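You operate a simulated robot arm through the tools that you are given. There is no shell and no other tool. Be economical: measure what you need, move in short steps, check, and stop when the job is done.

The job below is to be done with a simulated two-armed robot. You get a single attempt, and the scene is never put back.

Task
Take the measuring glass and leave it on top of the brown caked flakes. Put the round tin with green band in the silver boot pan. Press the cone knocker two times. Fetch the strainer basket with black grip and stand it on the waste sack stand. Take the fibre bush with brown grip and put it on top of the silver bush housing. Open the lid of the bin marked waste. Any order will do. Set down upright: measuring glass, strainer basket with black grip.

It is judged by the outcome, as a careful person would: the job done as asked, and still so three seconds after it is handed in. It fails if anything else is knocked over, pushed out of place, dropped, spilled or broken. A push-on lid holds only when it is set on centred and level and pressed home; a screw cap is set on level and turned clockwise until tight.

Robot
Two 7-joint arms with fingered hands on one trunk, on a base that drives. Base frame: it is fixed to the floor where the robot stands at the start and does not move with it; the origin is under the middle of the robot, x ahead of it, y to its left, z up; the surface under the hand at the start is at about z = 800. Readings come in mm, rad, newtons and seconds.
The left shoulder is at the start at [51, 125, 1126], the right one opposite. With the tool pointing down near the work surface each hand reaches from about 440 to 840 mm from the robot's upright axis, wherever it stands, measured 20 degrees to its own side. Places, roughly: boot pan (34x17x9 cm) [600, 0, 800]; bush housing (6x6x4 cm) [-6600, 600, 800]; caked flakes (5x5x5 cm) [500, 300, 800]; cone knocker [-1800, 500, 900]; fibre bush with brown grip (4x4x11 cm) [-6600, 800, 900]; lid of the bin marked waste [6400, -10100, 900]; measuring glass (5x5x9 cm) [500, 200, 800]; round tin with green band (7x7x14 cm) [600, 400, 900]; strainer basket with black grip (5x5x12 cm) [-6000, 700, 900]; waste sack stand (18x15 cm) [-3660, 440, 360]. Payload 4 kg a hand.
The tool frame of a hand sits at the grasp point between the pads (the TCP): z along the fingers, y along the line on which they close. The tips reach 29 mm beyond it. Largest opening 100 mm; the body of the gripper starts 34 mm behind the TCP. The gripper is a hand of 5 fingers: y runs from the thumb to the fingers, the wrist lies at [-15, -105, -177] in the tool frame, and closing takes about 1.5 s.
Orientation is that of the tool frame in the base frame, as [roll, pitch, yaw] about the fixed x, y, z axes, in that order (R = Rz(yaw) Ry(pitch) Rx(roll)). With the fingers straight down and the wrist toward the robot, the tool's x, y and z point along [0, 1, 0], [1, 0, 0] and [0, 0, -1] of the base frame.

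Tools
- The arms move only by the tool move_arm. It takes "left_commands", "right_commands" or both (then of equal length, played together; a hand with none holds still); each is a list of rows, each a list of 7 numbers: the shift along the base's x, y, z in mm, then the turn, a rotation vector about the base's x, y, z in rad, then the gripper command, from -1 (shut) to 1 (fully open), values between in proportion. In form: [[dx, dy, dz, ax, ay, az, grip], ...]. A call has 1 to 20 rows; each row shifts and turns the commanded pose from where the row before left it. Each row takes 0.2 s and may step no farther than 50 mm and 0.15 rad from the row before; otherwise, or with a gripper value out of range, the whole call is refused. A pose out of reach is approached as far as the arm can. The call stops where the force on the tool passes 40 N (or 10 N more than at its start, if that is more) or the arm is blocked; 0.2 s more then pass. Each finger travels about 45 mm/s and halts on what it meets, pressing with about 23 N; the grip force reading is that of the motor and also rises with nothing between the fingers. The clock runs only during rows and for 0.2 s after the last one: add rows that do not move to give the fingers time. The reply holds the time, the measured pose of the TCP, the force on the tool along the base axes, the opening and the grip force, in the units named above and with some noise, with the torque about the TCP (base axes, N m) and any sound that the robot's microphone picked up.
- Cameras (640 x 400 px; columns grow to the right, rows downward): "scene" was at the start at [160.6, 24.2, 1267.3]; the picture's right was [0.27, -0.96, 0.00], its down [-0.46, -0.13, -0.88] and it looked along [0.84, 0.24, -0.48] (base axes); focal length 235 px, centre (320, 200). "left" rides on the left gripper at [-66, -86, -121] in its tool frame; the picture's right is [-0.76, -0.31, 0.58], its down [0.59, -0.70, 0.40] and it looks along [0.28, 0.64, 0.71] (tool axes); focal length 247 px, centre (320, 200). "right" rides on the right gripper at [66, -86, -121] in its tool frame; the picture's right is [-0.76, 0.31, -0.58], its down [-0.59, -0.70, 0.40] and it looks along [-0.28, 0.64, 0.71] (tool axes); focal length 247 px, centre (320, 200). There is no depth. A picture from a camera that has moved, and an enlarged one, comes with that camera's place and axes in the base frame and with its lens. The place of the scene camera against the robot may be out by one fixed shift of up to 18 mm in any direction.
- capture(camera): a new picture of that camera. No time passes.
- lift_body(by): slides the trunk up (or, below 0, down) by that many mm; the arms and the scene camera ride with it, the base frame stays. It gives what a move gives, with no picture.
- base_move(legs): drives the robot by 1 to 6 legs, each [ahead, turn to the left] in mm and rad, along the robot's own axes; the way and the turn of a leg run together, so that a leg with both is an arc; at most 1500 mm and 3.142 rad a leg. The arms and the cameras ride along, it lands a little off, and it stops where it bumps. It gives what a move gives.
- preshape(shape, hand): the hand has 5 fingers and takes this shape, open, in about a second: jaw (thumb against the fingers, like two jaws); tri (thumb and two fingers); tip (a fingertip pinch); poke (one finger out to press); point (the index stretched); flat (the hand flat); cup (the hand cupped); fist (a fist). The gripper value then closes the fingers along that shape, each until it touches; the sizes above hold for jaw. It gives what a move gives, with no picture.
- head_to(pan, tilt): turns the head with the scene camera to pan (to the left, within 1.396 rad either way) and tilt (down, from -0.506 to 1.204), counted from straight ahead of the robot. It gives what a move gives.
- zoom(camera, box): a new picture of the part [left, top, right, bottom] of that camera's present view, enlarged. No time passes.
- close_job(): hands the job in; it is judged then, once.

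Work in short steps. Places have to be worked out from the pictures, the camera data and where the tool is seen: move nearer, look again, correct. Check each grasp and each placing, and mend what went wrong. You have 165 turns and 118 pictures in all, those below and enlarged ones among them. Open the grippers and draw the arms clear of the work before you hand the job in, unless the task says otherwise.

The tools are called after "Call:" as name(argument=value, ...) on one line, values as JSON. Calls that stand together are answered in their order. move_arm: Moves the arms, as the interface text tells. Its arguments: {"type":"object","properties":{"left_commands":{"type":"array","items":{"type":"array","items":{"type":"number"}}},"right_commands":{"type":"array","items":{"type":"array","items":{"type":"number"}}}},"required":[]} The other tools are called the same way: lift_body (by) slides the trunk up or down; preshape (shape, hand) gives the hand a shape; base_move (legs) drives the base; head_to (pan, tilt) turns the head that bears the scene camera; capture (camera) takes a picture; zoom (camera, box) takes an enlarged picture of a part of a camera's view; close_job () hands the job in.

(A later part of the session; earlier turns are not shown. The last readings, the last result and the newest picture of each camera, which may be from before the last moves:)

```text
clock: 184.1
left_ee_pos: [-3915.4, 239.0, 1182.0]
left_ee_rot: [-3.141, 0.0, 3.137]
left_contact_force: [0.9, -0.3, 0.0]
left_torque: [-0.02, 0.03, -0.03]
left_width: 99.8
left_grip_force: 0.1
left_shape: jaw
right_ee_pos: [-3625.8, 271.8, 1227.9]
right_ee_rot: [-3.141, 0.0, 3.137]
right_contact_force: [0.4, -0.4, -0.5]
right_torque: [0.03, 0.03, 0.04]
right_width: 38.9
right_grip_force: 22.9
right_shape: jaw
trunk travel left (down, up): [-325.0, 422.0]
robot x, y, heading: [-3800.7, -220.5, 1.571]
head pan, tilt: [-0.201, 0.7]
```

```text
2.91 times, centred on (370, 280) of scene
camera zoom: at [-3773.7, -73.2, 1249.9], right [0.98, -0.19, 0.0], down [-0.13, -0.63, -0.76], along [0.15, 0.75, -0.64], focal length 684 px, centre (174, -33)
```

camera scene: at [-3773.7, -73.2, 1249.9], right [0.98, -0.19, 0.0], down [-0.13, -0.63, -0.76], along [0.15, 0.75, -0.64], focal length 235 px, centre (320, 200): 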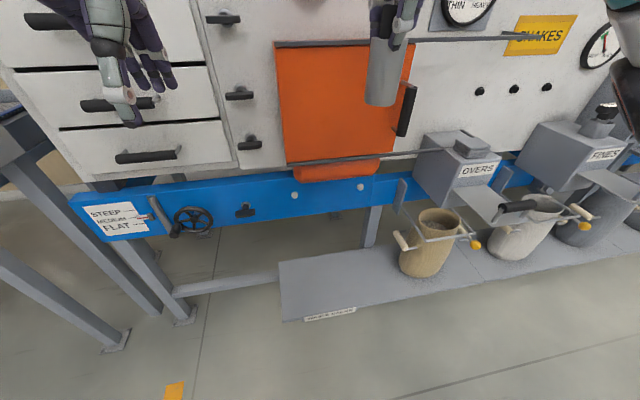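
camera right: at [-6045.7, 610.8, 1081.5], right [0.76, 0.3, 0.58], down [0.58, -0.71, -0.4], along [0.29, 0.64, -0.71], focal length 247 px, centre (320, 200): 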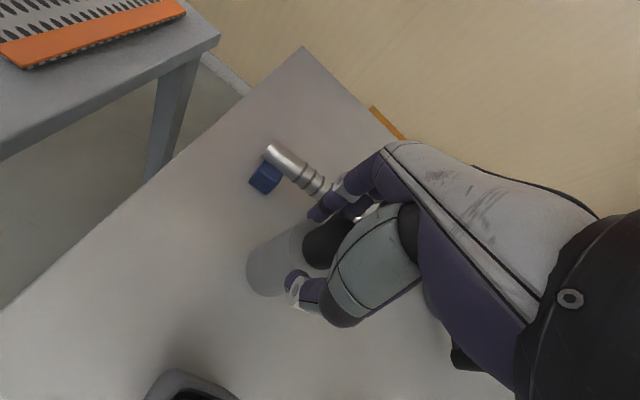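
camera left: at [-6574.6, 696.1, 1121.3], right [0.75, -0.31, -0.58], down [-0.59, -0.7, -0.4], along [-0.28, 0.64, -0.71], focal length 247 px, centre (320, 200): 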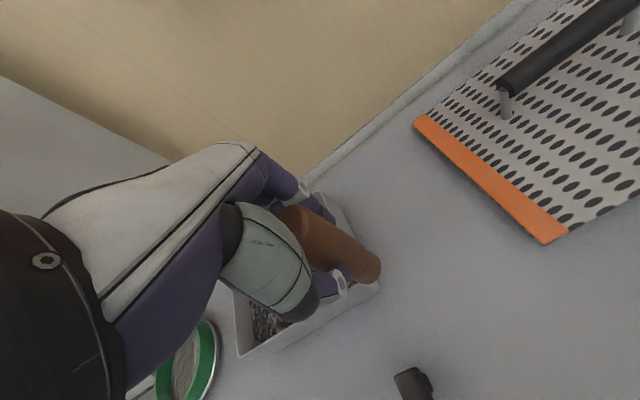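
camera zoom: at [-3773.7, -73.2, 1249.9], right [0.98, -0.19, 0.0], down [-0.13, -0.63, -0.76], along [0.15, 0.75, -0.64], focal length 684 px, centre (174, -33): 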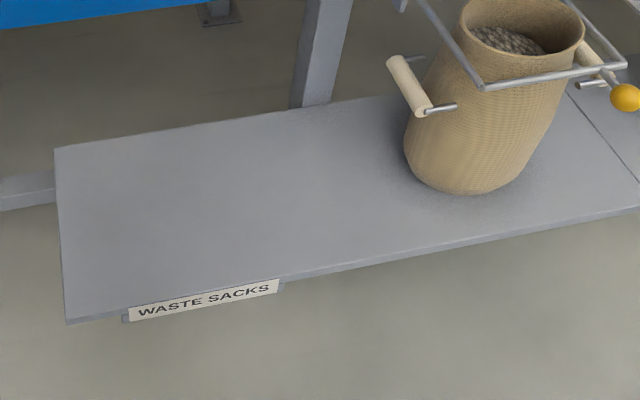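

"WASTE SACKS" label centre is at x≈−3661; platform spans y≈317–578 at z≈360. Target [-3660,435]. Lower the trunk fully.

Call:
lift_body(by=-320)

Call:
move_arm(right_commands=[[-8, 40, 0, 0, 0, 0, -1], [-8, 40, 0, 0, 0, 0, -1], [-8, 40, 0, 0, 0, 0, -1], [-8, 40, 0, 0, 0, 0, -1], [0, 0, -40, 0, 0, 0, -1], [0, 0, -40, 0, 0, 0, -1], [0, 0, -40, 0, 0, 0, -1], [0, 0, -40, 0, 0, 0, -1], [0, 0, -40, 0, 0, 0, -1], [0, 0, -40, 0, 0, 0, -1], [0, 0, -40, 0, 0, 0, -1], [0, 0, -40, 0, 0, 0, -1], [0, 0, 0, 0, 0, 0, -1]])

Call:
capture(camera="right")

Call:
capture(camera="scene")

```text
clock: 187.3
left_ee_pos: [-3915.6, 237.3, 863.7]
left_ee_rot: [-3.141, -0.001, 3.139]
left_contact_force: [0.1, -0.8, -0.3]
left_torque: [-0.02, 0.0, -0.01]
left_width: 99.9
left_grip_force: 0.1
left_shape: jaw
right_ee_pos: [-3626.2, 273.4, 909.9]
right_ee_rot: [-3.14, 0.0, 3.138]
right_contact_force: [0.3, -0.1, -0.9]
right_torque: [-0.03, 0.01, -0.01]
right_width: 39.2
right_grip_force: 23.0
right_shape: jaw
trunk travel left (down, up): [-5.0, 742.0]
robot x, y, heading: [-3795.8, -220.9, 1.567]
head pan, tilt: [-0.201, 0.7]
```

```text
clock: 188.3
left_ee_pos: [-3914.8, 234.5, 864.7]
left_ee_rot: [3.139, -0.001, 3.137]
left_contact_force: [-0.6, 0.6, 0.0]
left_torque: [0.05, -0.02, 0.0]
left_width: 99.9
left_grip_force: 0.1
left_shape: jaw
right_ee_pos: [-3655.2, 419.1, 916.6]
right_ee_rot: [3.132, 0.003, -3.14]
right_contact_force: [0.5, -33.6, 9.5]
right_torque: [0.77, -0.13, -0.43]
right_width: 36.0
right_grip_force: 23.0
right_shape: jaw
trunk travel left (down, up): [-5.0, 742.0]
robot x, y, heading: [-3799.3, -219.4, 1.577]
head pan, tilt: [-0.201, 0.7]
stopped in row 5 (right hand): the force on the tool passed its limit at 46 N (the readings are from after the stop); the commanded pose is now the measured one
```

```text
33 pictures are left
camera right: at [-3721.4, 332.6, 1035.0], right [0.75, 0.3, 0.58], down [0.59, -0.7, -0.4], along [0.28, 0.65, -0.71], focal length 247 px, centre (320, 200)
```

right: 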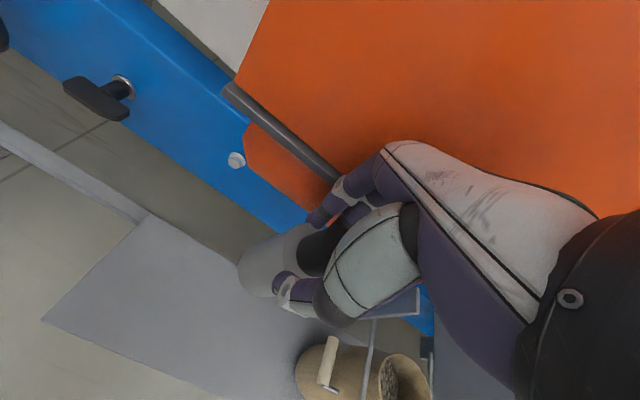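

```text
32 pictures are left
camera scene: at [-3773.8, 50.9, 915.5], right [0.98, -0.2, 0.0], down [-0.13, -0.63, -0.77], along [0.15, 0.75, -0.64], focal length 235 px, centre (320, 200)
```

scene: 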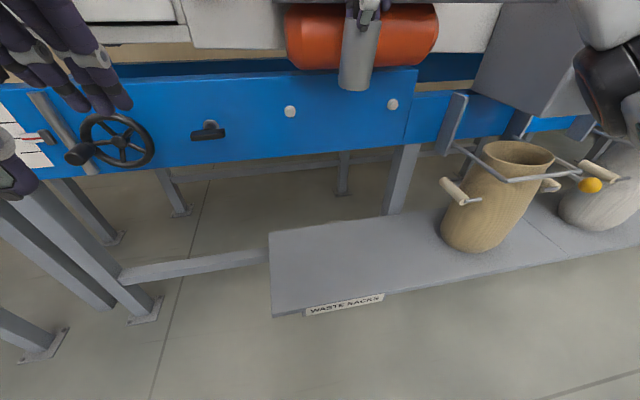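

The fingers touched the orange apron, which protrudes to y≈460 above z≈826. I back straight off, then check the basket and the apron.

Call:
move_arm(right_commands=[[0, -15, 0, 0, 0, 0, -1], [0, -40, 0, 0, 0, 0, -1], [0, -40, 0, 0, 0, 0, -1], [0, -40, 0, 0, 0, 0, -1], [0, 0, 0, 0, 0, 0, -1]])

Call:
capture(camera="right")

Call:
head_to(pan=-0.2, tilt=0.3)

Call:
capture(camera="scene")

```text
clock: 189.5
left_ee_pos: [-3915.9, 237.5, 861.9]
left_ee_rot: [-3.141, 0.0, 3.137]
left_contact_force: [-0.5, 0.3, 0.0]
left_torque: [0.01, 0.01, -0.03]
left_width: 99.8
left_grip_force: 0.1
left_shape: jaw
right_ee_pos: [-3655.9, 289.9, 910.1]
right_ee_rot: [3.14, 0.003, 3.141]
right_contact_force: [0.6, 0.0, -1.8]
right_torque: [0.02, 0.0, 0.0]
right_width: 38.0
right_grip_force: 22.9
right_shape: jaw
trunk travel left (down, up): [-5.0, 742.0]
robot x, y, heading: [-3799.1, -220.8, 1.573]
head pan, tilt: [-0.201, 0.7]
```

```text
31 pictures are left
camera right: at [-3722.5, 204.7, 1029.6], right [0.76, 0.31, 0.58], down [0.59, -0.7, -0.4], along [0.29, 0.64, -0.71], focal length 247 px, centre (320, 200)
```

right: 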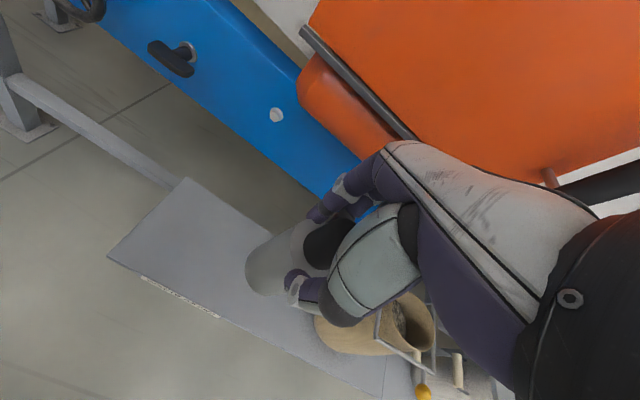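

```text
clock: 190.4
left_ee_pos: [-3915.9, 239.3, 861.6]
left_ee_rot: [-3.141, -0.001, 3.135]
left_contact_force: [0.5, 0.6, 0.5]
left_torque: [-0.01, 0.01, -0.02]
left_width: 99.8
left_grip_force: 0.1
left_shape: jaw
right_ee_pos: [-3657.1, 289.6, 909.8]
right_ee_rot: [3.14, 0.002, 3.142]
right_contact_force: [-0.5, -0.5, -0.9]
right_torque: [-0.02, -0.02, 0.01]
right_width: 38.4
right_grip_force: 22.6
right_shape: jaw
trunk travel left (down, up): [-5.0, 742.0]
robot x, y, heading: [-3799.5, -216.4, 1.579]
head pan, tilt: [-0.201, 0.3]
```

```text
30 pictures are left
camera scene: at [-3772.3, 62.9, 949.8], right [0.98, -0.2, 0.0], down [-0.06, -0.29, -0.95], along [0.19, 0.94, -0.3], focal length 235 px, centre (320, 200)
```

scene: 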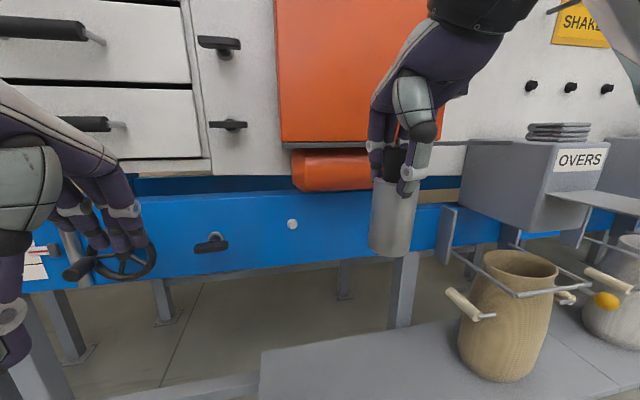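

Basket still upright, apron unchanged. I lower first in front, then move in under the apron.

Call:
move_arm(right_commands=[[0, 0, -42, 0, 0, 0, -1], [0, 0, -42, 0, 0, 0, -1], [0, 0, -42, 0, 0, 0, -1], [0, 0, -42, 0, 0, 0, -1], [0, 0, -42, 0, 0, 0, -1], [0, 0, -42, 0, 0, 0, -1], [0, 0, -42, 0, 0, 0, -1], [0, 0, -42, 0, 0, 0, -1], [0, 0, 0, 0, 0, 0, -1]])

Call:
move_arm(right_commands=[[0, 30, 0, 0, 0, 0, -1], [0, 30, 0, 0, 0, 0, -1], [0, 30, 0, 0, 0, 0, -1], [0, 30, 0, 0, 0, 0, -1], [-2, 20, 0, 0, 0, 0, -1], [0, 0, 0, 0, 0, 0, -1]])

Call:
capture(camera="right")

```text
clock: 192.4
left_ee_pos: [-3914.0, 238.1, 861.8]
left_ee_rot: [-3.141, -0.002, 3.136]
left_contact_force: [0.1, -0.2, 0.4]
left_torque: [0.0, 0.0, -0.03]
left_width: 99.9
left_grip_force: 0.1
left_shape: jaw
right_ee_pos: [-3657.7, 303.1, 576.1]
right_ee_rot: [3.138, 0.003, 3.141]
right_contact_force: [-0.7, 0.6, -1.7]
right_torque: [0.02, -0.01, 0.02]
right_width: 38.3
right_grip_force: 23.3
right_shape: jaw
right hand out of reach, approached as far as the arm can: row 5, 6
trunk travel left (down, up): [-5.0, 742.0]
robot x, y, heading: [-3799.1, -220.6, 1.576]
head pan, tilt: [-0.201, 0.3]
```

```text
clock: 193.8
left_ee_pos: [-3915.0, 237.4, 861.8]
left_ee_rot: [3.14, 0.0, 3.137]
left_contact_force: [0.3, -0.5, 0.3]
left_torque: [0.0, 0.02, 0.02]
left_width: 99.8
left_grip_force: 0.0
left_shape: jaw
right_ee_pos: [-3656.8, 442.4, 575.9]
right_ee_rot: [3.139, 0.001, 3.141]
right_contact_force: [-0.5, 0.6, -2.1]
right_torque: [0.01, -0.02, -0.05]
right_width: 38.4
right_grip_force: 23.1
right_shape: jaw
trunk travel left (down, up): [-5.0, 742.0]
robot x, y, heading: [-3799.1, -221.7, 1.575]
head pan, tilt: [-0.201, 0.3]
```

```text
29 pictures are left
camera right: at [-3723.9, 357.8, 696.3], right [0.76, 0.31, 0.58], down [0.59, -0.7, -0.4], along [0.29, 0.64, -0.71], focal length 247 px, centre (320, 200)
```

right: 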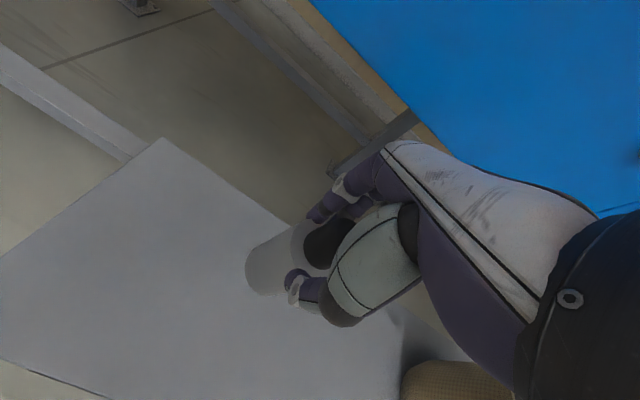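

Platform height confirmed ≈360. Lower 108 mm, then small steps.

Call:
move_arm(right_commands=[[0, -2, -40, 0, 0, 0, -1], [0, 0, -40, 0, 0, 0, -1], [0, 0, -20, 0, 0, 0, -1], [0, 0, -8, 0, 0, 0, -1], [0, 0, 0, 0, 0, 0, -1]])

Call:
move_arm(right_commands=[[0, 0, -3, 0, 0, 0, -1], [0, 0, -3, 0, 0, 0, -1], [0, 0, -3, 0, 0, 0, -1], [0, 0, 0, 0, 0, 0, -1]])

```text
clock: 195.0
left_ee_pos: [-3916.0, 239.1, 862.0]
left_ee_rot: [3.141, 0.0, 3.136]
left_contact_force: [-0.2, 0.6, -0.1]
left_torque: [-0.04, -0.01, 0.03]
left_width: 99.9
left_grip_force: 0.1
left_shape: jaw
right_ee_pos: [-3659.5, 439.6, 469.8]
right_ee_rot: [3.141, 0.002, -3.141]
right_contact_force: [0.5, 0.1, -1.9]
right_torque: [-0.01, -0.03, -0.03]
right_width: 38.1
right_grip_force: 23.2
right_shape: jaw
trunk travel left (down, up): [-5.0, 742.0]
robot x, y, heading: [-3798.9, -219.8, 1.578]
head pan, tilt: [-0.201, 0.3]
```

```text
clock: 196.0
left_ee_pos: [-3916.3, 237.3, 862.2]
left_ee_rot: [-3.142, 0.001, 3.136]
left_contact_force: [-0.4, 0.5, -0.2]
left_torque: [0.01, -0.01, -0.03]
left_width: 99.7
left_grip_force: 0.1
left_shape: jaw
right_ee_pos: [-3660.3, 441.6, 460.7]
right_ee_rot: [3.14, 0.002, -3.141]
right_contact_force: [-0.8, 1.1, 1.2]
right_torque: [-0.02, 0.01, 0.01]
right_width: 38.4
right_grip_force: 22.8
right_shape: jaw
trunk travel left (down, up): [-5.0, 742.0]
robot x, y, heading: [-3799.3, -217.5, 1.575]
head pan, tilt: [-0.201, 0.3]
```

Weight is just being taken. One more 2 mm to confirm.

Call:
move_arm(right_commands=[[0, 0, -1, 0, 0, 0, -1], [0, 0, -1, 0, 0, 0, -1], [0, 0, 0, 0, 0, 0, -1]])

Call:
capture(camera="right")

```text
clock: 196.8
left_ee_pos: [-3915.3, 237.6, 861.7]
left_ee_rot: [-3.141, 0.0, 3.136]
left_contact_force: [0.4, 0.3, 0.3]
left_torque: [-0.01, -0.01, 0.03]
left_width: 99.7
left_grip_force: 0.1
left_shape: jaw
right_ee_pos: [-3660.4, 441.3, 459.7]
right_ee_rot: [3.138, 0.002, -3.141]
right_contact_force: [-3.0, 1.3, 7.9]
right_torque: [0.03, 0.03, 0.02]
right_width: 39.1
right_grip_force: 23.4
right_shape: jaw
trunk travel left (down, up): [-5.0, 742.0]
robot x, y, heading: [-3797.2, -222.0, 1.573]
head pan, tilt: [-0.201, 0.3]
```

```text
28 pictures are left
camera right: at [-3725.9, 356.0, 579.4], right [0.76, 0.3, 0.58], down [0.59, -0.7, -0.4], along [0.29, 0.64, -0.71], focal length 247 px, centre (320, 200)
```

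right: 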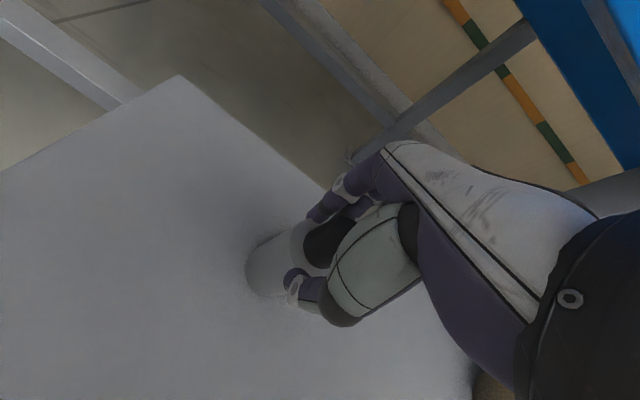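

Standing on the platform. Open slowly, rise 90 mm, then withdraw toward the robot.

Call:
move_arm(right_commands=[[0, 0, 1, 0, 0, 0, -0.2], [0, 0, 0, 0, 0, 0, -0.05], [0, 0, 0, 0, 0, 0, 0.1], [0, 0, 0, 0, 0, 0, 0.4], [0, 0, 0, 0, 0, 0, 0.7], [0, 0, 0, 0, 0, 0, 1], [0, 0, 0, 0, 0, 0, 1], [0, 0, 15, 0, 0, 0, 1], [0, 0, 40, 0, 0, 0, 1], [0, 0, 40, 0, 0, 0, 1], [0, -40, 10, 0, 0, 0, 1], [0, -45, 0, 0, 0, 0, 1], [0, -45, 0, 0, 0, 0, 1], [0, 0, 0, 0, 0, 0, 1]])

Call:
head_to(pan=-0.2, tilt=0.75)

Call:
capture(camera="scene")

```text
clock: 199.8
left_ee_pos: [-3914.7, 238.6, 862.3]
left_ee_rot: [-3.14, -0.001, 3.137]
left_contact_force: [0.0, -0.3, -0.7]
left_torque: [-0.02, 0.01, -0.01]
left_width: 99.9
left_grip_force: 0.0
left_shape: jaw
right_ee_pos: [-3662.0, 310.3, 563.7]
right_ee_rot: [3.139, 0.004, 3.14]
right_contact_force: [-0.3, 0.4, 0.8]
right_torque: [0.0, 0.0, 0.03]
right_width: 100.0
right_grip_force: 0.0
right_shape: jaw
trunk travel left (down, up): [-5.0, 742.0]
robot x, y, heading: [-3797.8, -220.8, 1.573]
head pan, tilt: [-0.201, 0.3]
```

```text
clock: 200.7
left_ee_pos: [-3915.6, 238.3, 861.6]
left_ee_rot: [-3.141, -0.002, 3.136]
left_contact_force: [-1.1, 0.0, -0.3]
left_torque: [0.0, -0.03, -0.01]
left_width: 99.7
left_grip_force: 0.0
left_shape: jaw
right_ee_pos: [-3662.2, 310.9, 564.0]
right_ee_rot: [3.14, 0.002, 3.141]
right_contact_force: [0.3, 0.3, -0.1]
right_torque: [-0.01, 0.0, 0.01]
right_width: 100.0
right_grip_force: 0.0
right_shape: jaw
trunk travel left (down, up): [-5.0, 742.0]
robot x, y, heading: [-3798.6, -219.5, 1.572]
head pan, tilt: [-0.201, 0.75]
```

```text
27 pictures are left
camera scene: at [-3774.4, 52.5, 909.6], right [0.98, -0.2, 0.0], down [-0.13, -0.67, -0.73], along [0.14, 0.72, -0.68], focal length 235 px, centre (320, 200)
```

scene: 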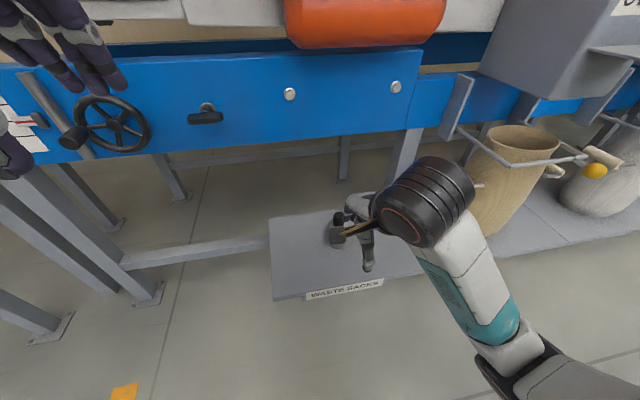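

The wrist hides the basket. I raise the hand straight up, raise the trunk, and look again.

Call:
move_arm(right_commands=[[0, -10, 40, 0, 0, 0, 1], [0, -5, 42, 0, 0, 0, 1], [0, -5, 42, 0, 0, 0, 1], [0, 0, 42, 0, 0, 0, 1], [0, 0, 42, 0, 0, 0, 1], [0, 0, 42, 0, 0, 0, 1], [0, 0, 42, 0, 0, 0, 1], [0, 0, 42, 0, 0, 0, 1], [0, 0, 0, 0, 0, 0, 1]])

Call:
lift_body(by=320)

Call:
zoom(camera="scene", box=[240, 170, 440, 330])

```text
clock: 202.7
left_ee_pos: [-3915.1, 238.9, 862.3]
left_ee_rot: [-3.141, -0.001, 3.137]
left_contact_force: [-0.6, -0.3, -0.4]
left_torque: [0.05, -0.03, -0.02]
left_width: 99.9
left_grip_force: 0.2
left_shape: jaw
right_ee_pos: [-3661.7, 299.3, 899.4]
right_ee_rot: [3.14, -0.001, -3.141]
right_contact_force: [-0.8, -0.4, -0.5]
right_torque: [-0.02, -0.01, 0.0]
right_width: 99.9
right_grip_force: 0.0
right_shape: jaw
right hand out of reach, approached as far as the arm can: row 1, 2
trunk travel left (down, up): [-5.0, 742.0]
robot x, y, heading: [-3799.5, -218.2, 1.575]
head pan, tilt: [-0.201, 0.75]
```

```text
clock: 205.8
left_ee_pos: [-3916.0, 239.8, 1181.0]
left_ee_rot: [-3.141, 0.0, 3.135]
left_contact_force: [-0.2, 0.2, -0.4]
left_torque: [-0.04, 0.01, 0.0]
left_width: 99.8
left_grip_force: 0.1
left_shape: jaw
right_ee_pos: [-3660.9, 300.5, 1217.8]
right_ee_rot: [3.14, 0.001, 3.141]
right_contact_force: [0.5, -1.0, 0.3]
right_torque: [0.01, 0.02, 0.0]
right_width: 100.0
right_grip_force: 0.0
right_shape: jaw
trunk travel left (down, up): [-325.0, 422.0]
robot x, y, heading: [-3800.4, -217.8, 1.573]
head pan, tilt: [-0.201, 0.75]
```

```text
2.50 times, centred on (340, 250) of scene
camera zoom: at [-3774.0, -75.0, 1245.5], right [0.98, -0.2, 0.0], down [-0.13, -0.67, -0.73], along [0.14, 0.72, -0.68], focal length 588 px, centre (270, 75)
```

zoom: 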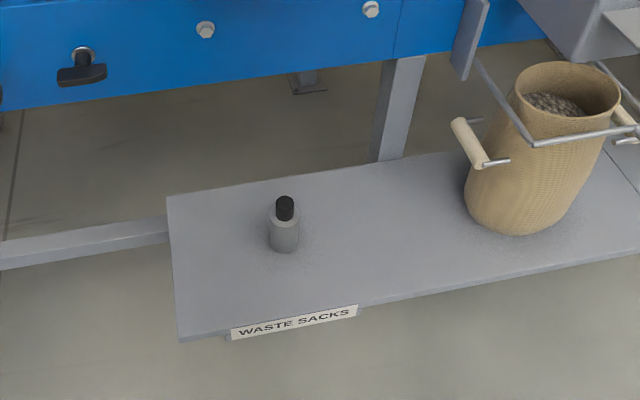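

Basket stands upright on the waste-sack stand. Now the bin at [6400,−10100]: I back away, turn toward it and survey the way.

Call:
base_move(legs=[[-400, 0], [0, -2.35]])

Call:
head_to(pan=0.0, tilt=0.2)

Call:
capture(camera="scene")

```text
clock: 214.0
left_ee_pos: [-3385.1, -847.1, 1182.8]
left_ee_rot: [-3.141, 0.0, 0.813]
left_contact_force: [0.7, -0.5, -0.2]
left_torque: [0.01, 0.02, -0.02]
left_width: 100.0
left_grip_force: 0.1
left_shape: jaw
right_ee_pos: [-3513.5, -1073.5, 1218.9]
right_ee_rot: [3.141, 0.001, 0.819]
right_contact_force: [0.1, -0.1, -0.2]
right_torque: [0.02, 0.01, 0.0]
right_width: 100.0
right_grip_force: 0.0
right_shape: jaw
trunk travel left (down, up): [-325.0, 422.0]
robot x, y, heading: [-3797.5, -617.5, -0.756]
head pan, tilt: [-0.201, 0.75]
```

```text
clock: 215.0
left_ee_pos: [-3386.3, -846.4, 1181.8]
left_ee_rot: [3.141, 0.001, 0.814]
left_contact_force: [0.1, -0.2, 0.5]
left_torque: [0.03, 0.02, 0.04]
left_width: 99.8
left_grip_force: 0.0
left_shape: jaw
right_ee_pos: [-3515.0, -1073.9, 1218.8]
right_ee_rot: [3.141, 0.001, 0.815]
right_contact_force: [0.0, 0.1, 0.8]
right_torque: [0.0, -0.01, -0.01]
right_width: 99.6
right_grip_force: 0.1
right_shape: jaw
trunk travel left (down, up): [-325.0, 422.0]
robot x, y, heading: [-3801.4, -617.2, -0.75]
head pan, tilt: [0.0, 0.201]
```

```text
25 pictures are left
camera scene: at [-3674.5, -725.2, 1295.2], right [-0.68, -0.73, 0.0], down [-0.15, 0.14, -0.98], along [0.72, -0.67, -0.2], focal length 235 px, centre (320, 200)
```

scene: 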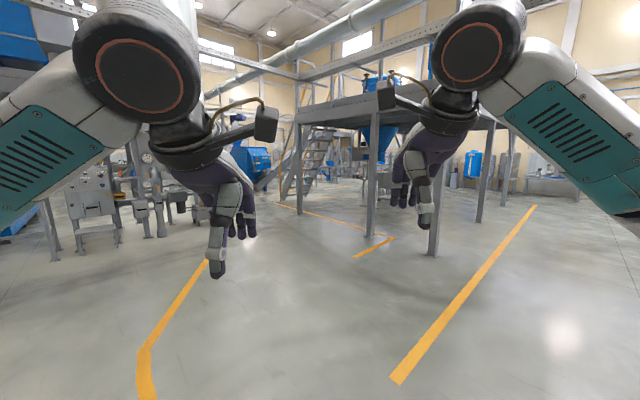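

The walkway between the machine row (y≳−2050) and the mezzanine front (y≈−3900) looks open. I drive to about (300,−2800).

Call:
base_move(legs=[[0, 0.261], [1500, 0], [1500, 0], [1500, 0], [0, -0.2]])

Call:
head_to(pan=0.0, tilt=0.15)

Call:
capture(camera="scene")

```text
clock: 238.1
left_ee_pos: [552.6, -3026.4, 1182.2]
left_ee_rot: [-3.141, -0.002, 0.83]
left_contact_force: [0.3, -0.8, 0.0]
left_torque: [-0.01, -0.02, 0.03]
left_width: 99.8
left_grip_force: 0.0
left_shape: jaw
right_ee_pos: [426.2, -3256.3, 1218.9]
right_ee_rot: [3.14, 0.002, 0.833]
right_contact_force: [0.1, -0.3, -0.1]
right_torque: [0.06, 0.01, 0.01]
right_width: 99.9
right_grip_force: 0.2
right_shape: jaw
trunk travel left (down, up): [-325.0, 422.0]
robot x, y, heading: [134.4, -2805.6, -0.739]
head pan, tilt: [0.0, 0.201]
```

```text
clock: 238.8
left_ee_pos: [553.6, -3027.3, 1181.9]
left_ee_rot: [3.141, 0.0, 0.827]
left_contact_force: [-0.4, 0.0, 0.2]
left_torque: [0.0, -0.04, 0.0]
left_width: 99.8
left_grip_force: 0.1
left_shape: jaw
right_ee_pos: [426.9, -3256.3, 1218.1]
right_ee_rot: [3.138, 0.002, 0.833]
right_contact_force: [0.3, 0.5, 0.6]
right_torque: [-0.01, 0.0, 0.02]
right_width: 99.7
right_grip_force: 0.1
right_shape: jaw
trunk travel left (down, up): [-325.0, 422.0]
robot x, y, heading: [134.5, -2801.4, -0.737]
head pan, tilt: [0.0, 0.15]
```

```text
24 pictures are left
camera scene: at [262.0, -2909.7, 1300.0], right [-0.67, -0.74, 0.0], down [-0.11, 0.1, -0.99], along [0.73, -0.66, -0.15], focal length 235 px, centre (320, 200)
```

scene: 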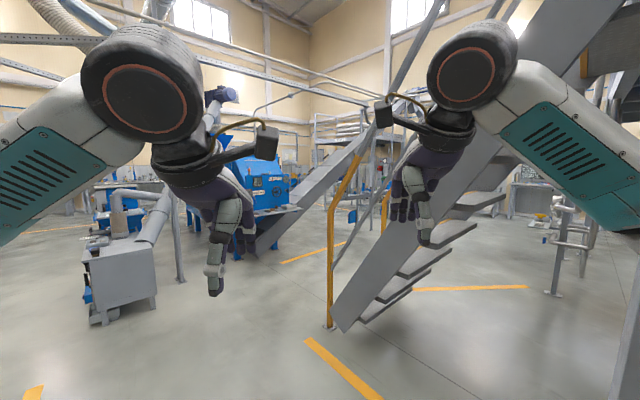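

Stair foot ≈ (1450,−4200); gap to the equipment on the left ≈ 2 m. I drive to (2200,−3800) and look down the passage.

Call:
base_move(legs=[[0, 0.287], [1150, 0], [1145, 0], [0, -0.65]])

Call:
capture(camera="scene")

```text
clock: 252.9
left_ee_pos: [2524.0, -4171.2, 1183.7]
left_ee_rot: [-3.141, 0.0, 0.465]
left_contact_force: [-0.9, -0.9, -0.1]
left_torque: [0.0, -0.01, -0.03]
left_width: 99.8
left_grip_force: 0.2
left_shape: jaw
right_ee_pos: [2324.0, -4341.6, 1218.1]
right_ee_rot: [3.139, 0.001, 0.47]
right_contact_force: [-0.2, -0.1, -0.4]
right_torque: [0.0, -0.02, -0.01]
right_width: 99.5
right_grip_force: 0.1
right_shape: jaw
trunk travel left (down, up): [-325.0, 422.0]
robot x, y, heading: [2210.3, -3819.7, -1.103]
head pan, tilt: [0.0, 0.15]
```

```text
23 pictures are left
camera scene: at [2293.3, -3955.7, 1300.0], right [-0.89, -0.45, 0.0], down [-0.07, 0.13, -0.99], along [0.45, -0.88, -0.15], focal length 235 px, centre (320, 200)
```

scene: 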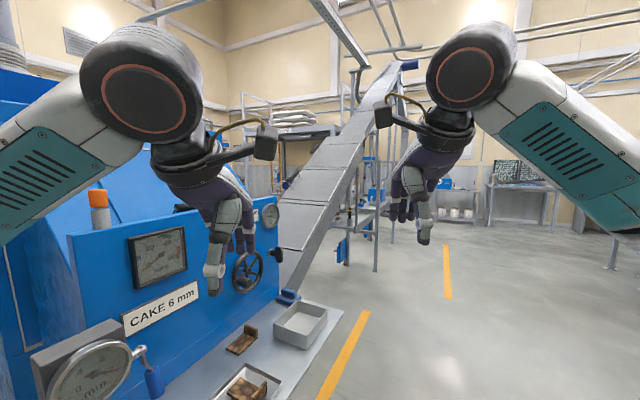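

The passage runs along −y at x≈2150–2800. I drive straight down it to y≈−6900 and look.

Call:
base_move(legs=[[0, -0.43], [1500, 0], [1500, 0], [0, 0.6]])

Call:
capture(camera="scene")

```text
clock: 270.2
left_ee_pos: [2651.9, -7115.0, 1181.4]
left_ee_rot: [3.141, 0.002, 0.609]
left_contact_force: [0.6, -0.3, -0.1]
left_torque: [0.0, 0.0, 0.03]
left_width: 100.0
left_grip_force: 0.1
left_shape: jaw
right_ee_pos: [2481.0, -7311.3, 1218.0]
right_ee_rot: [3.139, 0.001, 0.613]
right_contact_force: [0.0, 0.5, 0.4]
right_torque: [-0.02, -0.02, 0.01]
right_width: 99.8
right_grip_force: 0.1
right_shape: jaw
trunk travel left (down, up): [-325.0, 422.0]
robot x, y, heading: [2290.1, -6807.3, -0.952]
head pan, tilt: [0.0, 0.15]
```

```text
22 pictures are left
camera scene: at [2394.9, -6935.8, 1300.0], right [-0.82, -0.58, 0.0], down [-0.09, 0.12, -0.99], along [0.57, -0.81, -0.15], focal length 235 px, centre (320, 200)
```

scene: 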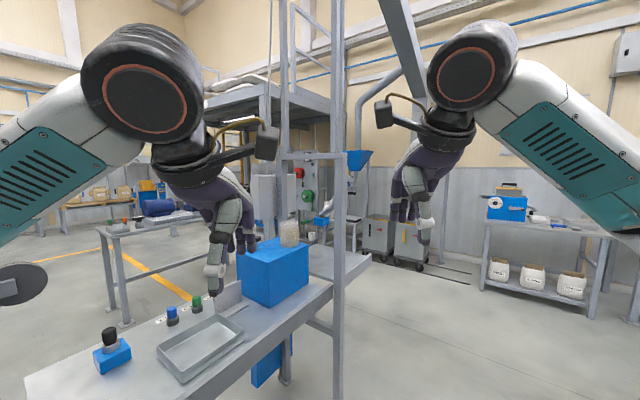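

A workbench blocks the direct line; wheeled bins stand by the far wall. I go on along −y to y≈−8700, then turn east and look.

Call:
base_move(legs=[[0, -0.64], [950, 0], [930, 0], [0, 1.3]])

Call:
capture(camera="scene")

```text
clock: 284.7
left_ee_pos: [2709.3, -8694.9, 1181.9]
left_ee_rot: [3.142, 0.0, 1.265]
left_contact_force: [0.5, 0.6, 0.4]
left_torque: [-0.01, 0.0, -0.05]
left_width: 99.8
left_grip_force: 0.1
left_shape: jaw
right_ee_pos: [2692.1, -8956.6, 1219.6]
right_ee_rot: [3.14, 0.001, 1.269]
right_contact_force: [-0.2, 0.1, -0.1]
right_torque: [-0.01, -0.02, 0.02]
right_width: 99.6
right_grip_force: 0.2
right_shape: jaw
trunk travel left (down, up): [-325.0, 422.0]
robot x, y, heading: [2235.4, -8670.5, -0.298]
head pan, tilt: [0.0, 0.15]
```

```text
21 pictures are left
camera scene: at [2396.1, -8716.4, 1300.0], right [-0.3, -0.96, 0.0], down [-0.14, 0.04, -0.99], along [0.94, -0.29, -0.15], focal length 235 px, centre (320, 200)
```

scene: 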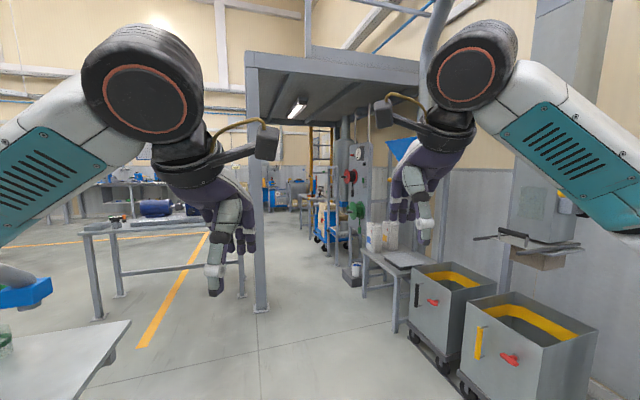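

Target direction is right in the middle. Zoom there.

Call:
zoom(camera="scene", box=[260, 120, 420, 320])

```text
2.00 times, centred on (340, 220) of scene
camera zoom: at [2396.1, -8716.4, 1300.0], right [-0.3, -0.96, 0.0], down [-0.14, 0.04, -0.99], along [0.94, -0.29, -0.15], focal length 470 px, centre (280, 160)
```

zoom: 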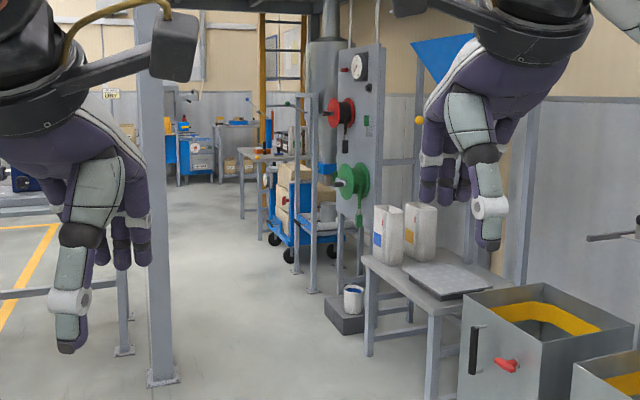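

The passage between the column (4410,−8780) and the stands on the right (y≲−9770) is ~1 m wide. I drive through along y≈−9270.

Call:
base_move(legs=[[0, -0.116], [1480, 0], [0, 0.414], [1400, 0]])

Call:
head_to(pan=-0.4, tilt=0.25)

Call:
capture(camera="scene")

```text
clock: 293.4
left_ee_pos: [4047.9, -9271.4, 1184.2]
left_ee_rot: [3.138, -0.002, 1.349]
left_contact_force: [0.2, 0.5, 0.1]
left_torque: [0.0, -0.01, -0.02]
left_width: 99.8
left_grip_force: 0.0
left_shape: jaw
right_ee_pos: [4049.5, -9547.5, 1220.3]
right_ee_rot: [3.136, -0.005, 1.32]
right_contact_force: [-0.3, 0.5, -0.1]
right_torque: [0.0, -0.02, 0.03]
right_width: 99.9
right_grip_force: 0.1
right_shape: jaw
trunk travel left (down, up): [-325.0, 422.0]
robot x, y, heading: [3581.7, -9282.1, -0.226]
head pan, tilt: [0.0, 0.15]
stopped in leg 3: the robot was blocked; the commanded pose is now the measured one
```

```text
clock: 294.3
left_ee_pos: [4045.9, -9272.4, 1185.2]
left_ee_rot: [3.136, -0.003, 1.349]
left_contact_force: [-0.1, -0.5, 0.2]
left_torque: [0.03, -0.02, 0.01]
left_width: 99.8
left_grip_force: 0.1
left_shape: jaw
right_ee_pos: [4048.0, -9546.7, 1220.6]
right_ee_rot: [3.136, -0.007, 1.322]
right_contact_force: [0.0, 0.9, -0.3]
right_torque: [-0.01, 0.0, -0.03]
right_width: 99.9
right_grip_force: 0.1
right_shape: jaw
trunk travel left (down, up): [-325.0, 422.0]
robot x, y, heading: [3582.3, -9281.2, -0.223]
head pan, tilt: [-0.4, 0.25]
```

```text
19 pictures are left
camera scene: at [3720.3, -9354.9, 1291.7], right [-0.58, -0.81, -0.01], down [-0.19, 0.14, -0.97], along [0.79, -0.56, -0.24], focal length 235 px, centre (320, 200)
```

scene: 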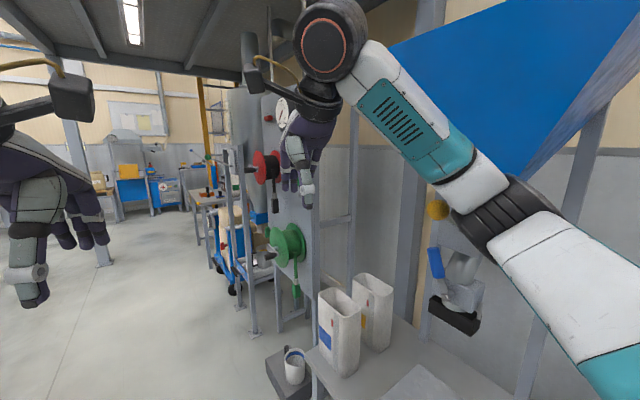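

The left turn was blocked, probably the right elbow against the blue hopper or its post. Look right to see the contact.

Call:
head_to(pan=-1.1, tilt=0.3)

Call:
capture(camera="scene")

```text
clock: 295.4
left_ee_pos: [4047.1, -9273.3, 1185.1]
left_ee_rot: [3.138, -0.001, 1.348]
left_contact_force: [1.3, 0.7, 0.1]
left_torque: [0.03, 0.03, -0.01]
left_width: 99.9
left_grip_force: 0.1
left_shape: jaw
right_ee_pos: [4048.1, -9547.8, 1220.9]
right_ee_rot: [3.137, -0.002, 1.32]
right_contact_force: [0.3, -0.3, 0.4]
right_torque: [0.02, 0.05, 0.04]
right_width: 100.0
right_grip_force: 0.1
right_shape: jaw
trunk travel left (down, up): [-325.0, 422.0]
robot x, y, heading: [3578.7, -9282.1, -0.223]
head pan, tilt: [-1.1, 0.3]
```

```text
18 pictures are left
camera scene: at [3668.2, -9390.6, 1286.6], right [-0.97, -0.25, -0.01], down [-0.07, 0.29, -0.96], along [0.24, -0.93, -0.29], focal length 235 px, centre (320, 200)
```

scene: 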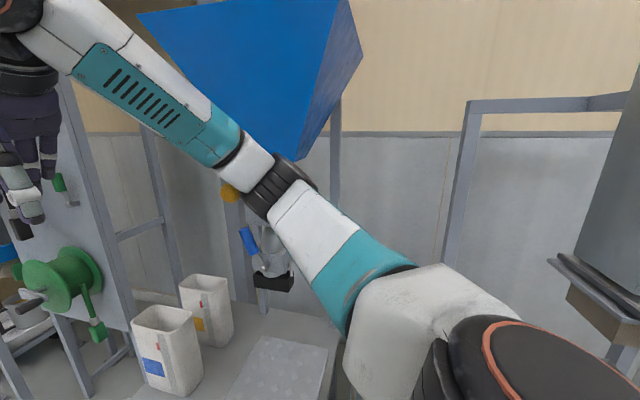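

The right elbow touches the lower edge of the blue hopper. I back away 300 mm and lower the trunk so that the arms pass beneath it.

Call:
base_move(legs=[[-300, 0]])

Call:
lift_body(by=-300)

Call:
base_move(legs=[[0, 0.223], [350, 0]])

Call:
head_to(pan=0.0, tilt=0.2)

Call:
capture(camera="scene")

```text
clock: 297.4
left_ee_pos: [3760.6, -9199.8, 1181.3]
left_ee_rot: [-3.137, 0.0, 1.357]
left_contact_force: [0.7, 0.2, 0.9]
left_torque: [0.02, 0.0, 0.04]
left_width: 99.8
left_grip_force: 0.0
left_shape: jaw
right_ee_pos: [3766.2, -9475.0, 1218.6]
right_ee_rot: [-3.14, -0.002, 1.334]
right_contact_force: [1.0, -0.3, 0.0]
right_torque: [-0.06, -0.02, 0.0]
right_width: 99.8
right_grip_force: 0.0
right_shape: jaw
trunk travel left (down, up): [-325.0, 422.0]
robot x, y, heading: [3287.9, -9221.2, -0.207]
head pan, tilt: [-1.1, 0.3]
```

```text
clock: 300.4
left_ee_pos: [3758.9, -9200.7, 881.2]
left_ee_rot: [-3.139, 0.0, 1.359]
left_contact_force: [0.1, 0.5, -0.5]
left_torque: [-0.01, 0.02, 0.01]
left_width: 99.7
left_grip_force: 0.1
left_shape: jaw
right_ee_pos: [3765.1, -9474.2, 918.1]
right_ee_rot: [3.14, -0.002, 1.335]
right_contact_force: [-0.5, -0.4, 0.3]
right_torque: [-0.02, -0.03, -0.02]
right_width: 100.1
right_grip_force: 0.0
right_shape: jaw
trunk travel left (down, up): [-25.0, 722.0]
robot x, y, heading: [3284.0, -9218.7, -0.205]
head pan, tilt: [-1.1, 0.3]
```

```text
clock: 303.5
left_ee_pos: [4088.8, -9097.2, 881.8]
left_ee_rot: [-3.14, 0.0, 1.573]
left_contact_force: [-0.4, 0.5, -1.0]
left_torque: [0.02, -0.03, -0.04]
left_width: 99.9
left_grip_force: 0.1
left_shape: jaw
right_ee_pos: [4152.8, -9364.7, 917.0]
right_ee_rot: [-3.141, -0.001, 1.55]
right_contact_force: [0.5, 0.1, -0.1]
right_torque: [0.05, 0.02, 0.02]
right_width: 99.7
right_grip_force: 0.0
right_shape: jaw
trunk travel left (down, up): [-25.0, 722.0]
robot x, y, heading: [3629.0, -9219.1, 0.012]
head pan, tilt: [-1.1, 0.3]
```

```text
clock: 304.8
left_ee_pos: [4089.2, -9097.5, 880.4]
left_ee_rot: [-3.141, 0.0, 1.575]
left_contact_force: [-0.5, 0.2, -0.9]
left_torque: [0.0, 0.02, 0.0]
left_width: 99.7
left_grip_force: 0.1
left_shape: jaw
right_ee_pos: [4154.6, -9363.1, 916.9]
right_ee_rot: [-3.14, -0.001, 1.549]
right_contact_force: [0.2, -0.1, -0.6]
right_torque: [0.02, 0.02, 0.0]
right_width: 99.7
right_grip_force: 0.1
right_shape: jaw
trunk travel left (down, up): [-25.0, 722.0]
robot x, y, heading: [3628.2, -9218.7, 0.01]
head pan, tilt: [0.0, 0.201]
```

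```text
17 pictures are left
camera scene: at [3915.9, -9214.6, 980.7], right [0.01, -1.0, 0.0], down [-0.2, 0.0, -0.98], along [0.98, 0.01, -0.2], focal length 235 px, centre (320, 200)
```

scene: 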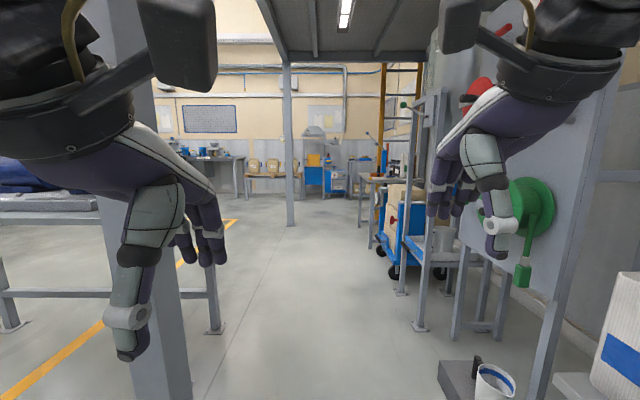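

The gap is ~0.8 m. I stretch both hands forward to pull the elbows in, then drive straight through.

Call:
move_arm(left_commands=[[40, -4, 8, 0, 0, 0, 1], [40, -4, 8, 0, 0, 0, 1], [40, -4, 8, 0, 0, 0, 1], [40, -4, 8, 0, 0, 0, 1], [40, -4, 8, 0, 0, 0, 1], [40, -4, 8, 0, 0, 0, 1]], right_commands=[[35, 4, 4, 0, 0, 0, 1], [35, 4, 4, 0, 0, 0, 1], [35, 4, 4, 0, 0, 0, 1], [35, 4, 4, 0, 0, 0, 1], [35, 4, 4, 0, 0, 0, 1], [35, 4, 4, 0, 0, 0, 1]])

Call:
base_move(legs=[[400, -0.02], [500, 0], [600, 0]])

Call:
head_to(pan=-0.4, tilt=0.3)

Call:
capture(camera="scene")

```text
clock: 306.2
left_ee_pos: [4332.2, -9121.5, 928.9]
left_ee_rot: [-3.138, -0.002, 1.574]
left_contact_force: [0.6, 0.3, 0.2]
left_torque: [0.01, -0.01, 0.02]
left_width: 99.5
left_grip_force: 0.1
left_shape: jaw
right_ee_pos: [4363.8, -9338.7, 940.8]
right_ee_rot: [-3.138, -0.002, 1.55]
right_contact_force: [0.6, -0.1, 0.4]
right_torque: [0.01, 0.03, 0.02]
right_width: 99.8
right_grip_force: 0.1
right_shape: jaw
trunk travel left (down, up): [-25.0, 722.0]
robot x, y, heading: [3633.2, -9216.5, 0.006]
head pan, tilt: [0.0, 0.201]
```

```text
clock: 314.3
left_ee_pos: [5836.8, -9169.4, 930.7]
left_ee_rot: [-3.136, 0.0, 1.54]
left_contact_force: [-0.1, 0.3, 0.4]
left_torque: [0.0, 0.01, 0.0]
left_width: 100.0
left_grip_force: 0.1
left_shape: jaw
right_ee_pos: [5861.8, -9386.6, 941.8]
right_ee_rot: [-3.139, -0.003, 1.516]
right_contact_force: [0.0, 0.2, -0.5]
right_torque: [-0.03, 0.02, -0.02]
right_width: 99.8
right_grip_force: 0.0
right_shape: jaw
trunk travel left (down, up): [-25.0, 722.0]
robot x, y, heading: [5135.8, -9240.4, -0.027]
head pan, tilt: [0.0, 0.201]
```

```text
clock: 315.1
left_ee_pos: [5836.7, -9168.3, 929.6]
left_ee_rot: [-3.138, -0.001, 1.54]
left_contact_force: [-0.4, -0.6, 0.8]
left_torque: [-0.01, -0.03, -0.02]
left_width: 99.5
left_grip_force: 0.0
left_shape: jaw
right_ee_pos: [5859.5, -9387.7, 941.4]
right_ee_rot: [-3.139, -0.004, 1.515]
right_contact_force: [0.1, 0.0, 0.2]
right_torque: [0.03, 0.0, -0.04]
right_width: 100.0
right_grip_force: 0.1
right_shape: jaw
trunk travel left (down, up): [-25.0, 722.0]
robot x, y, heading: [5133.7, -9241.7, -0.026]
head pan, tilt: [-0.4, 0.3]
```

```text
16 pictures are left
camera scene: at [5411.0, -9283.0, 971.4], right [-0.41, -0.91, 0.0], down [-0.27, 0.12, -0.96], along [0.87, -0.39, -0.3], focal length 235 px, centre (320, 200)
```

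scene: 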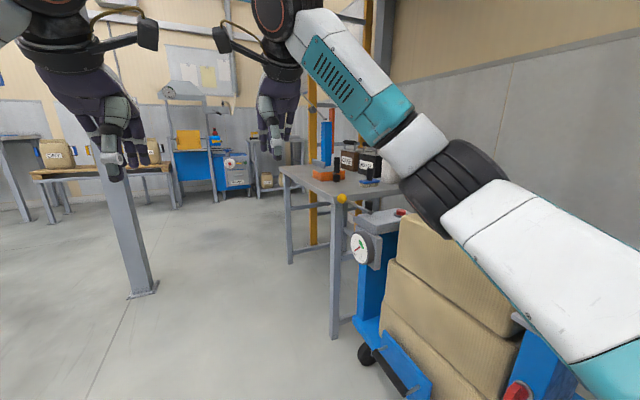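

Through. The table at ≈(6200–6900,−9700…−10300) holds two small labelled bins, matching the target place. Zoom.

Call:
zoom(camera="scene", box=[280, 100, 420, 220])

```text
3.33 times, centred on (350, 160) of scene
camera zoom: at [5411.0, -9283.0, 971.4], right [-0.41, -0.91, 0.0], down [-0.27, 0.12, -0.96], along [0.87, -0.39, -0.3], focal length 784 px, centre (220, 333)
```

zoom: 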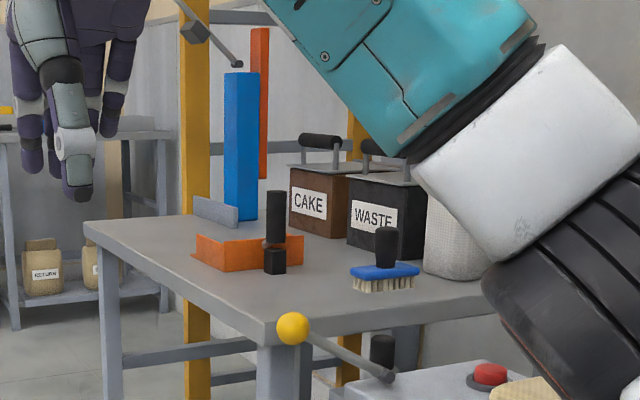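

The WASTE bin with a lid handle sits on the table near [6430,−10030]. I raise the trunk, retract the hands, drive to x≈6220 and face the table.

Call:
lift_body(by=300)

Call:
move_arm(left_commands=[[-40, 8, 0, 0, 0, 0, 1], [-40, 8, 0, 0, 0, 0, 1], [-40, 8, 0, 0, 0, 0, 1], [-40, 8, 0, 0, 0, 0, 1], [-40, 8, 0, 0, 0, 0, 1]], right_commands=[[-40, -8, 0, 0, 0, 0, 1], [-40, -8, 0, 0, 0, 0, 1], [-40, -8, 0, 0, 0, 0, 1], [-40, -8, 0, 0, 0, 0, 1], [-40, -8, 0, 0, 0, 0, 1]])

Call:
base_move(legs=[[1085, 0], [0, -1.54]])

Call:
head_to(pan=0.15, tilt=0.55)

Call:
capture(camera="scene")

```text
clock: 318.1
left_ee_pos: [5837.6, -9168.4, 1227.6]
left_ee_rot: [-3.138, -0.001, 1.541]
left_contact_force: [0.2, 0.2, 0.6]
left_torque: [0.03, 0.06, -0.01]
left_width: 100.1
left_grip_force: 0.1
left_shape: jaw
right_ee_pos: [5862.1, -9386.9, 1240.6]
right_ee_rot: [-3.139, -0.002, 1.516]
right_contact_force: [-0.3, -0.4, -0.2]
right_torque: [0.02, 0.05, 0.04]
right_width: 99.8
right_grip_force: 0.0
right_shape: jaw
trunk travel left (down, up): [-325.0, 422.0]
robot x, y, heading: [5134.2, -9236.7, -0.024]
head pan, tilt: [-0.4, 0.3]
```

```text
clock: 319.4
left_ee_pos: [5634.3, -9126.2, 1229.1]
left_ee_rot: [-3.14, 0.0, 1.541]
left_contact_force: [-0.7, 0.1, 0.4]
left_torque: [-0.02, -0.02, -0.03]
left_width: 99.9
left_grip_force: 0.0
left_shape: jaw
right_ee_pos: [5656.1, -9428.4, 1240.1]
right_ee_rot: [-3.139, 0.0, 1.514]
right_contact_force: [-0.8, -0.8, -0.2]
right_torque: [-0.01, -0.01, 0.03]
right_width: 99.9
right_grip_force: 0.0
right_shape: jaw
trunk travel left (down, up): [-325.0, 422.0]
robot x, y, heading: [5132.2, -9237.5, -0.026]
head pan, tilt: [-0.4, 0.3]
```

```text
clock: 328.8
left_ee_pos: [6329.7, -9760.5, 1229.9]
left_ee_rot: [-3.141, 0.001, -0.01]
left_contact_force: [0.1, -0.3, -0.4]
left_torque: [0.0, -0.02, -0.02]
left_width: 99.8
left_grip_force: 0.0
left_shape: jaw
right_ee_pos: [6026.6, -9789.0, 1240.2]
right_ee_rot: [-3.14, 0.0, -0.035]
right_contact_force: [-0.3, 0.4, 0.2]
right_torque: [0.02, -0.01, -0.01]
right_width: 100.0
right_grip_force: 0.1
right_shape: jaw
trunk travel left (down, up): [-325.0, 422.0]
robot x, y, heading: [6203.6, -9260.3, -1.58]
head pan, tilt: [-0.4, 0.3]
```

```text
clock: 329.7
left_ee_pos: [6330.3, -9761.6, 1230.6]
left_ee_rot: [-3.139, 0.0, -0.01]
left_contact_force: [0.1, 0.4, 0.9]
left_torque: [-0.04, 0.0, -0.02]
left_width: 100.1
left_grip_force: 0.1
left_shape: jaw
right_ee_pos: [6028.0, -9789.7, 1239.1]
right_ee_rot: [-3.14, -0.002, -0.034]
right_contact_force: [-1.0, 0.5, -0.5]
right_torque: [0.0, 0.0, 0.01]
right_width: 99.6
right_grip_force: 0.1
right_shape: jaw
trunk travel left (down, up): [-325.0, 422.0]
robot x, y, heading: [6205.8, -9260.9, -1.574]
head pan, tilt: [0.15, 0.55]
```

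```text
14 pictures are left
camera scene: at [6228.3, -9414.8, 1263.0], right [-0.99, -0.14, 0.0], down [-0.07, 0.52, -0.85], along [0.12, -0.84, -0.52], focal length 235 px, centre (320, 200)
```

scene: 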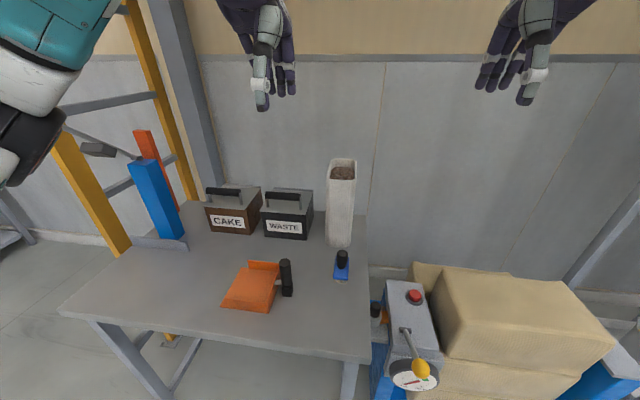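

Clear view: the WASTE bin faces the robot. Zoom on it and take the left-hand view to triangulate the lid handle.

Call:
zoom(camera="scene", box=[240, 165, 340, 245])

Call:
capture(camera="left")

```text
5.00 times, centred on (290, 205) of scene
camera zoom: at [6228.3, -9414.8, 1263.0], right [-0.99, -0.14, 0.0], down [-0.07, 0.52, -0.85], along [0.12, -0.84, -0.52], focal length 1176 px, centre (470, 175)
```

zoom: 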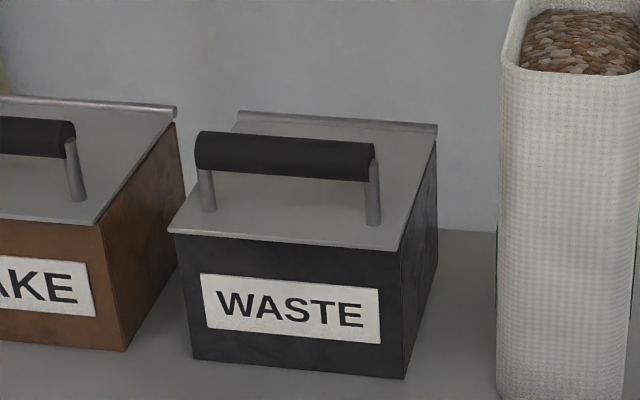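

```text
12 pictures are left
camera left: at [6265.4, -9673.9, 1351.2], right [-0.75, 0.32, -0.58], down [0.6, 0.7, -0.4], along [0.28, -0.64, -0.71], focal length 247 px, centre (320, 200)
```

left: 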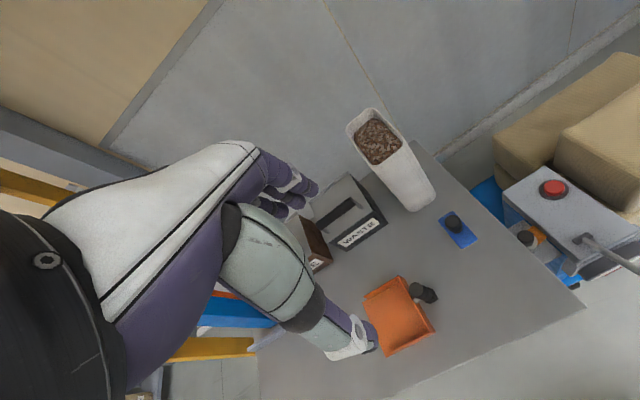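

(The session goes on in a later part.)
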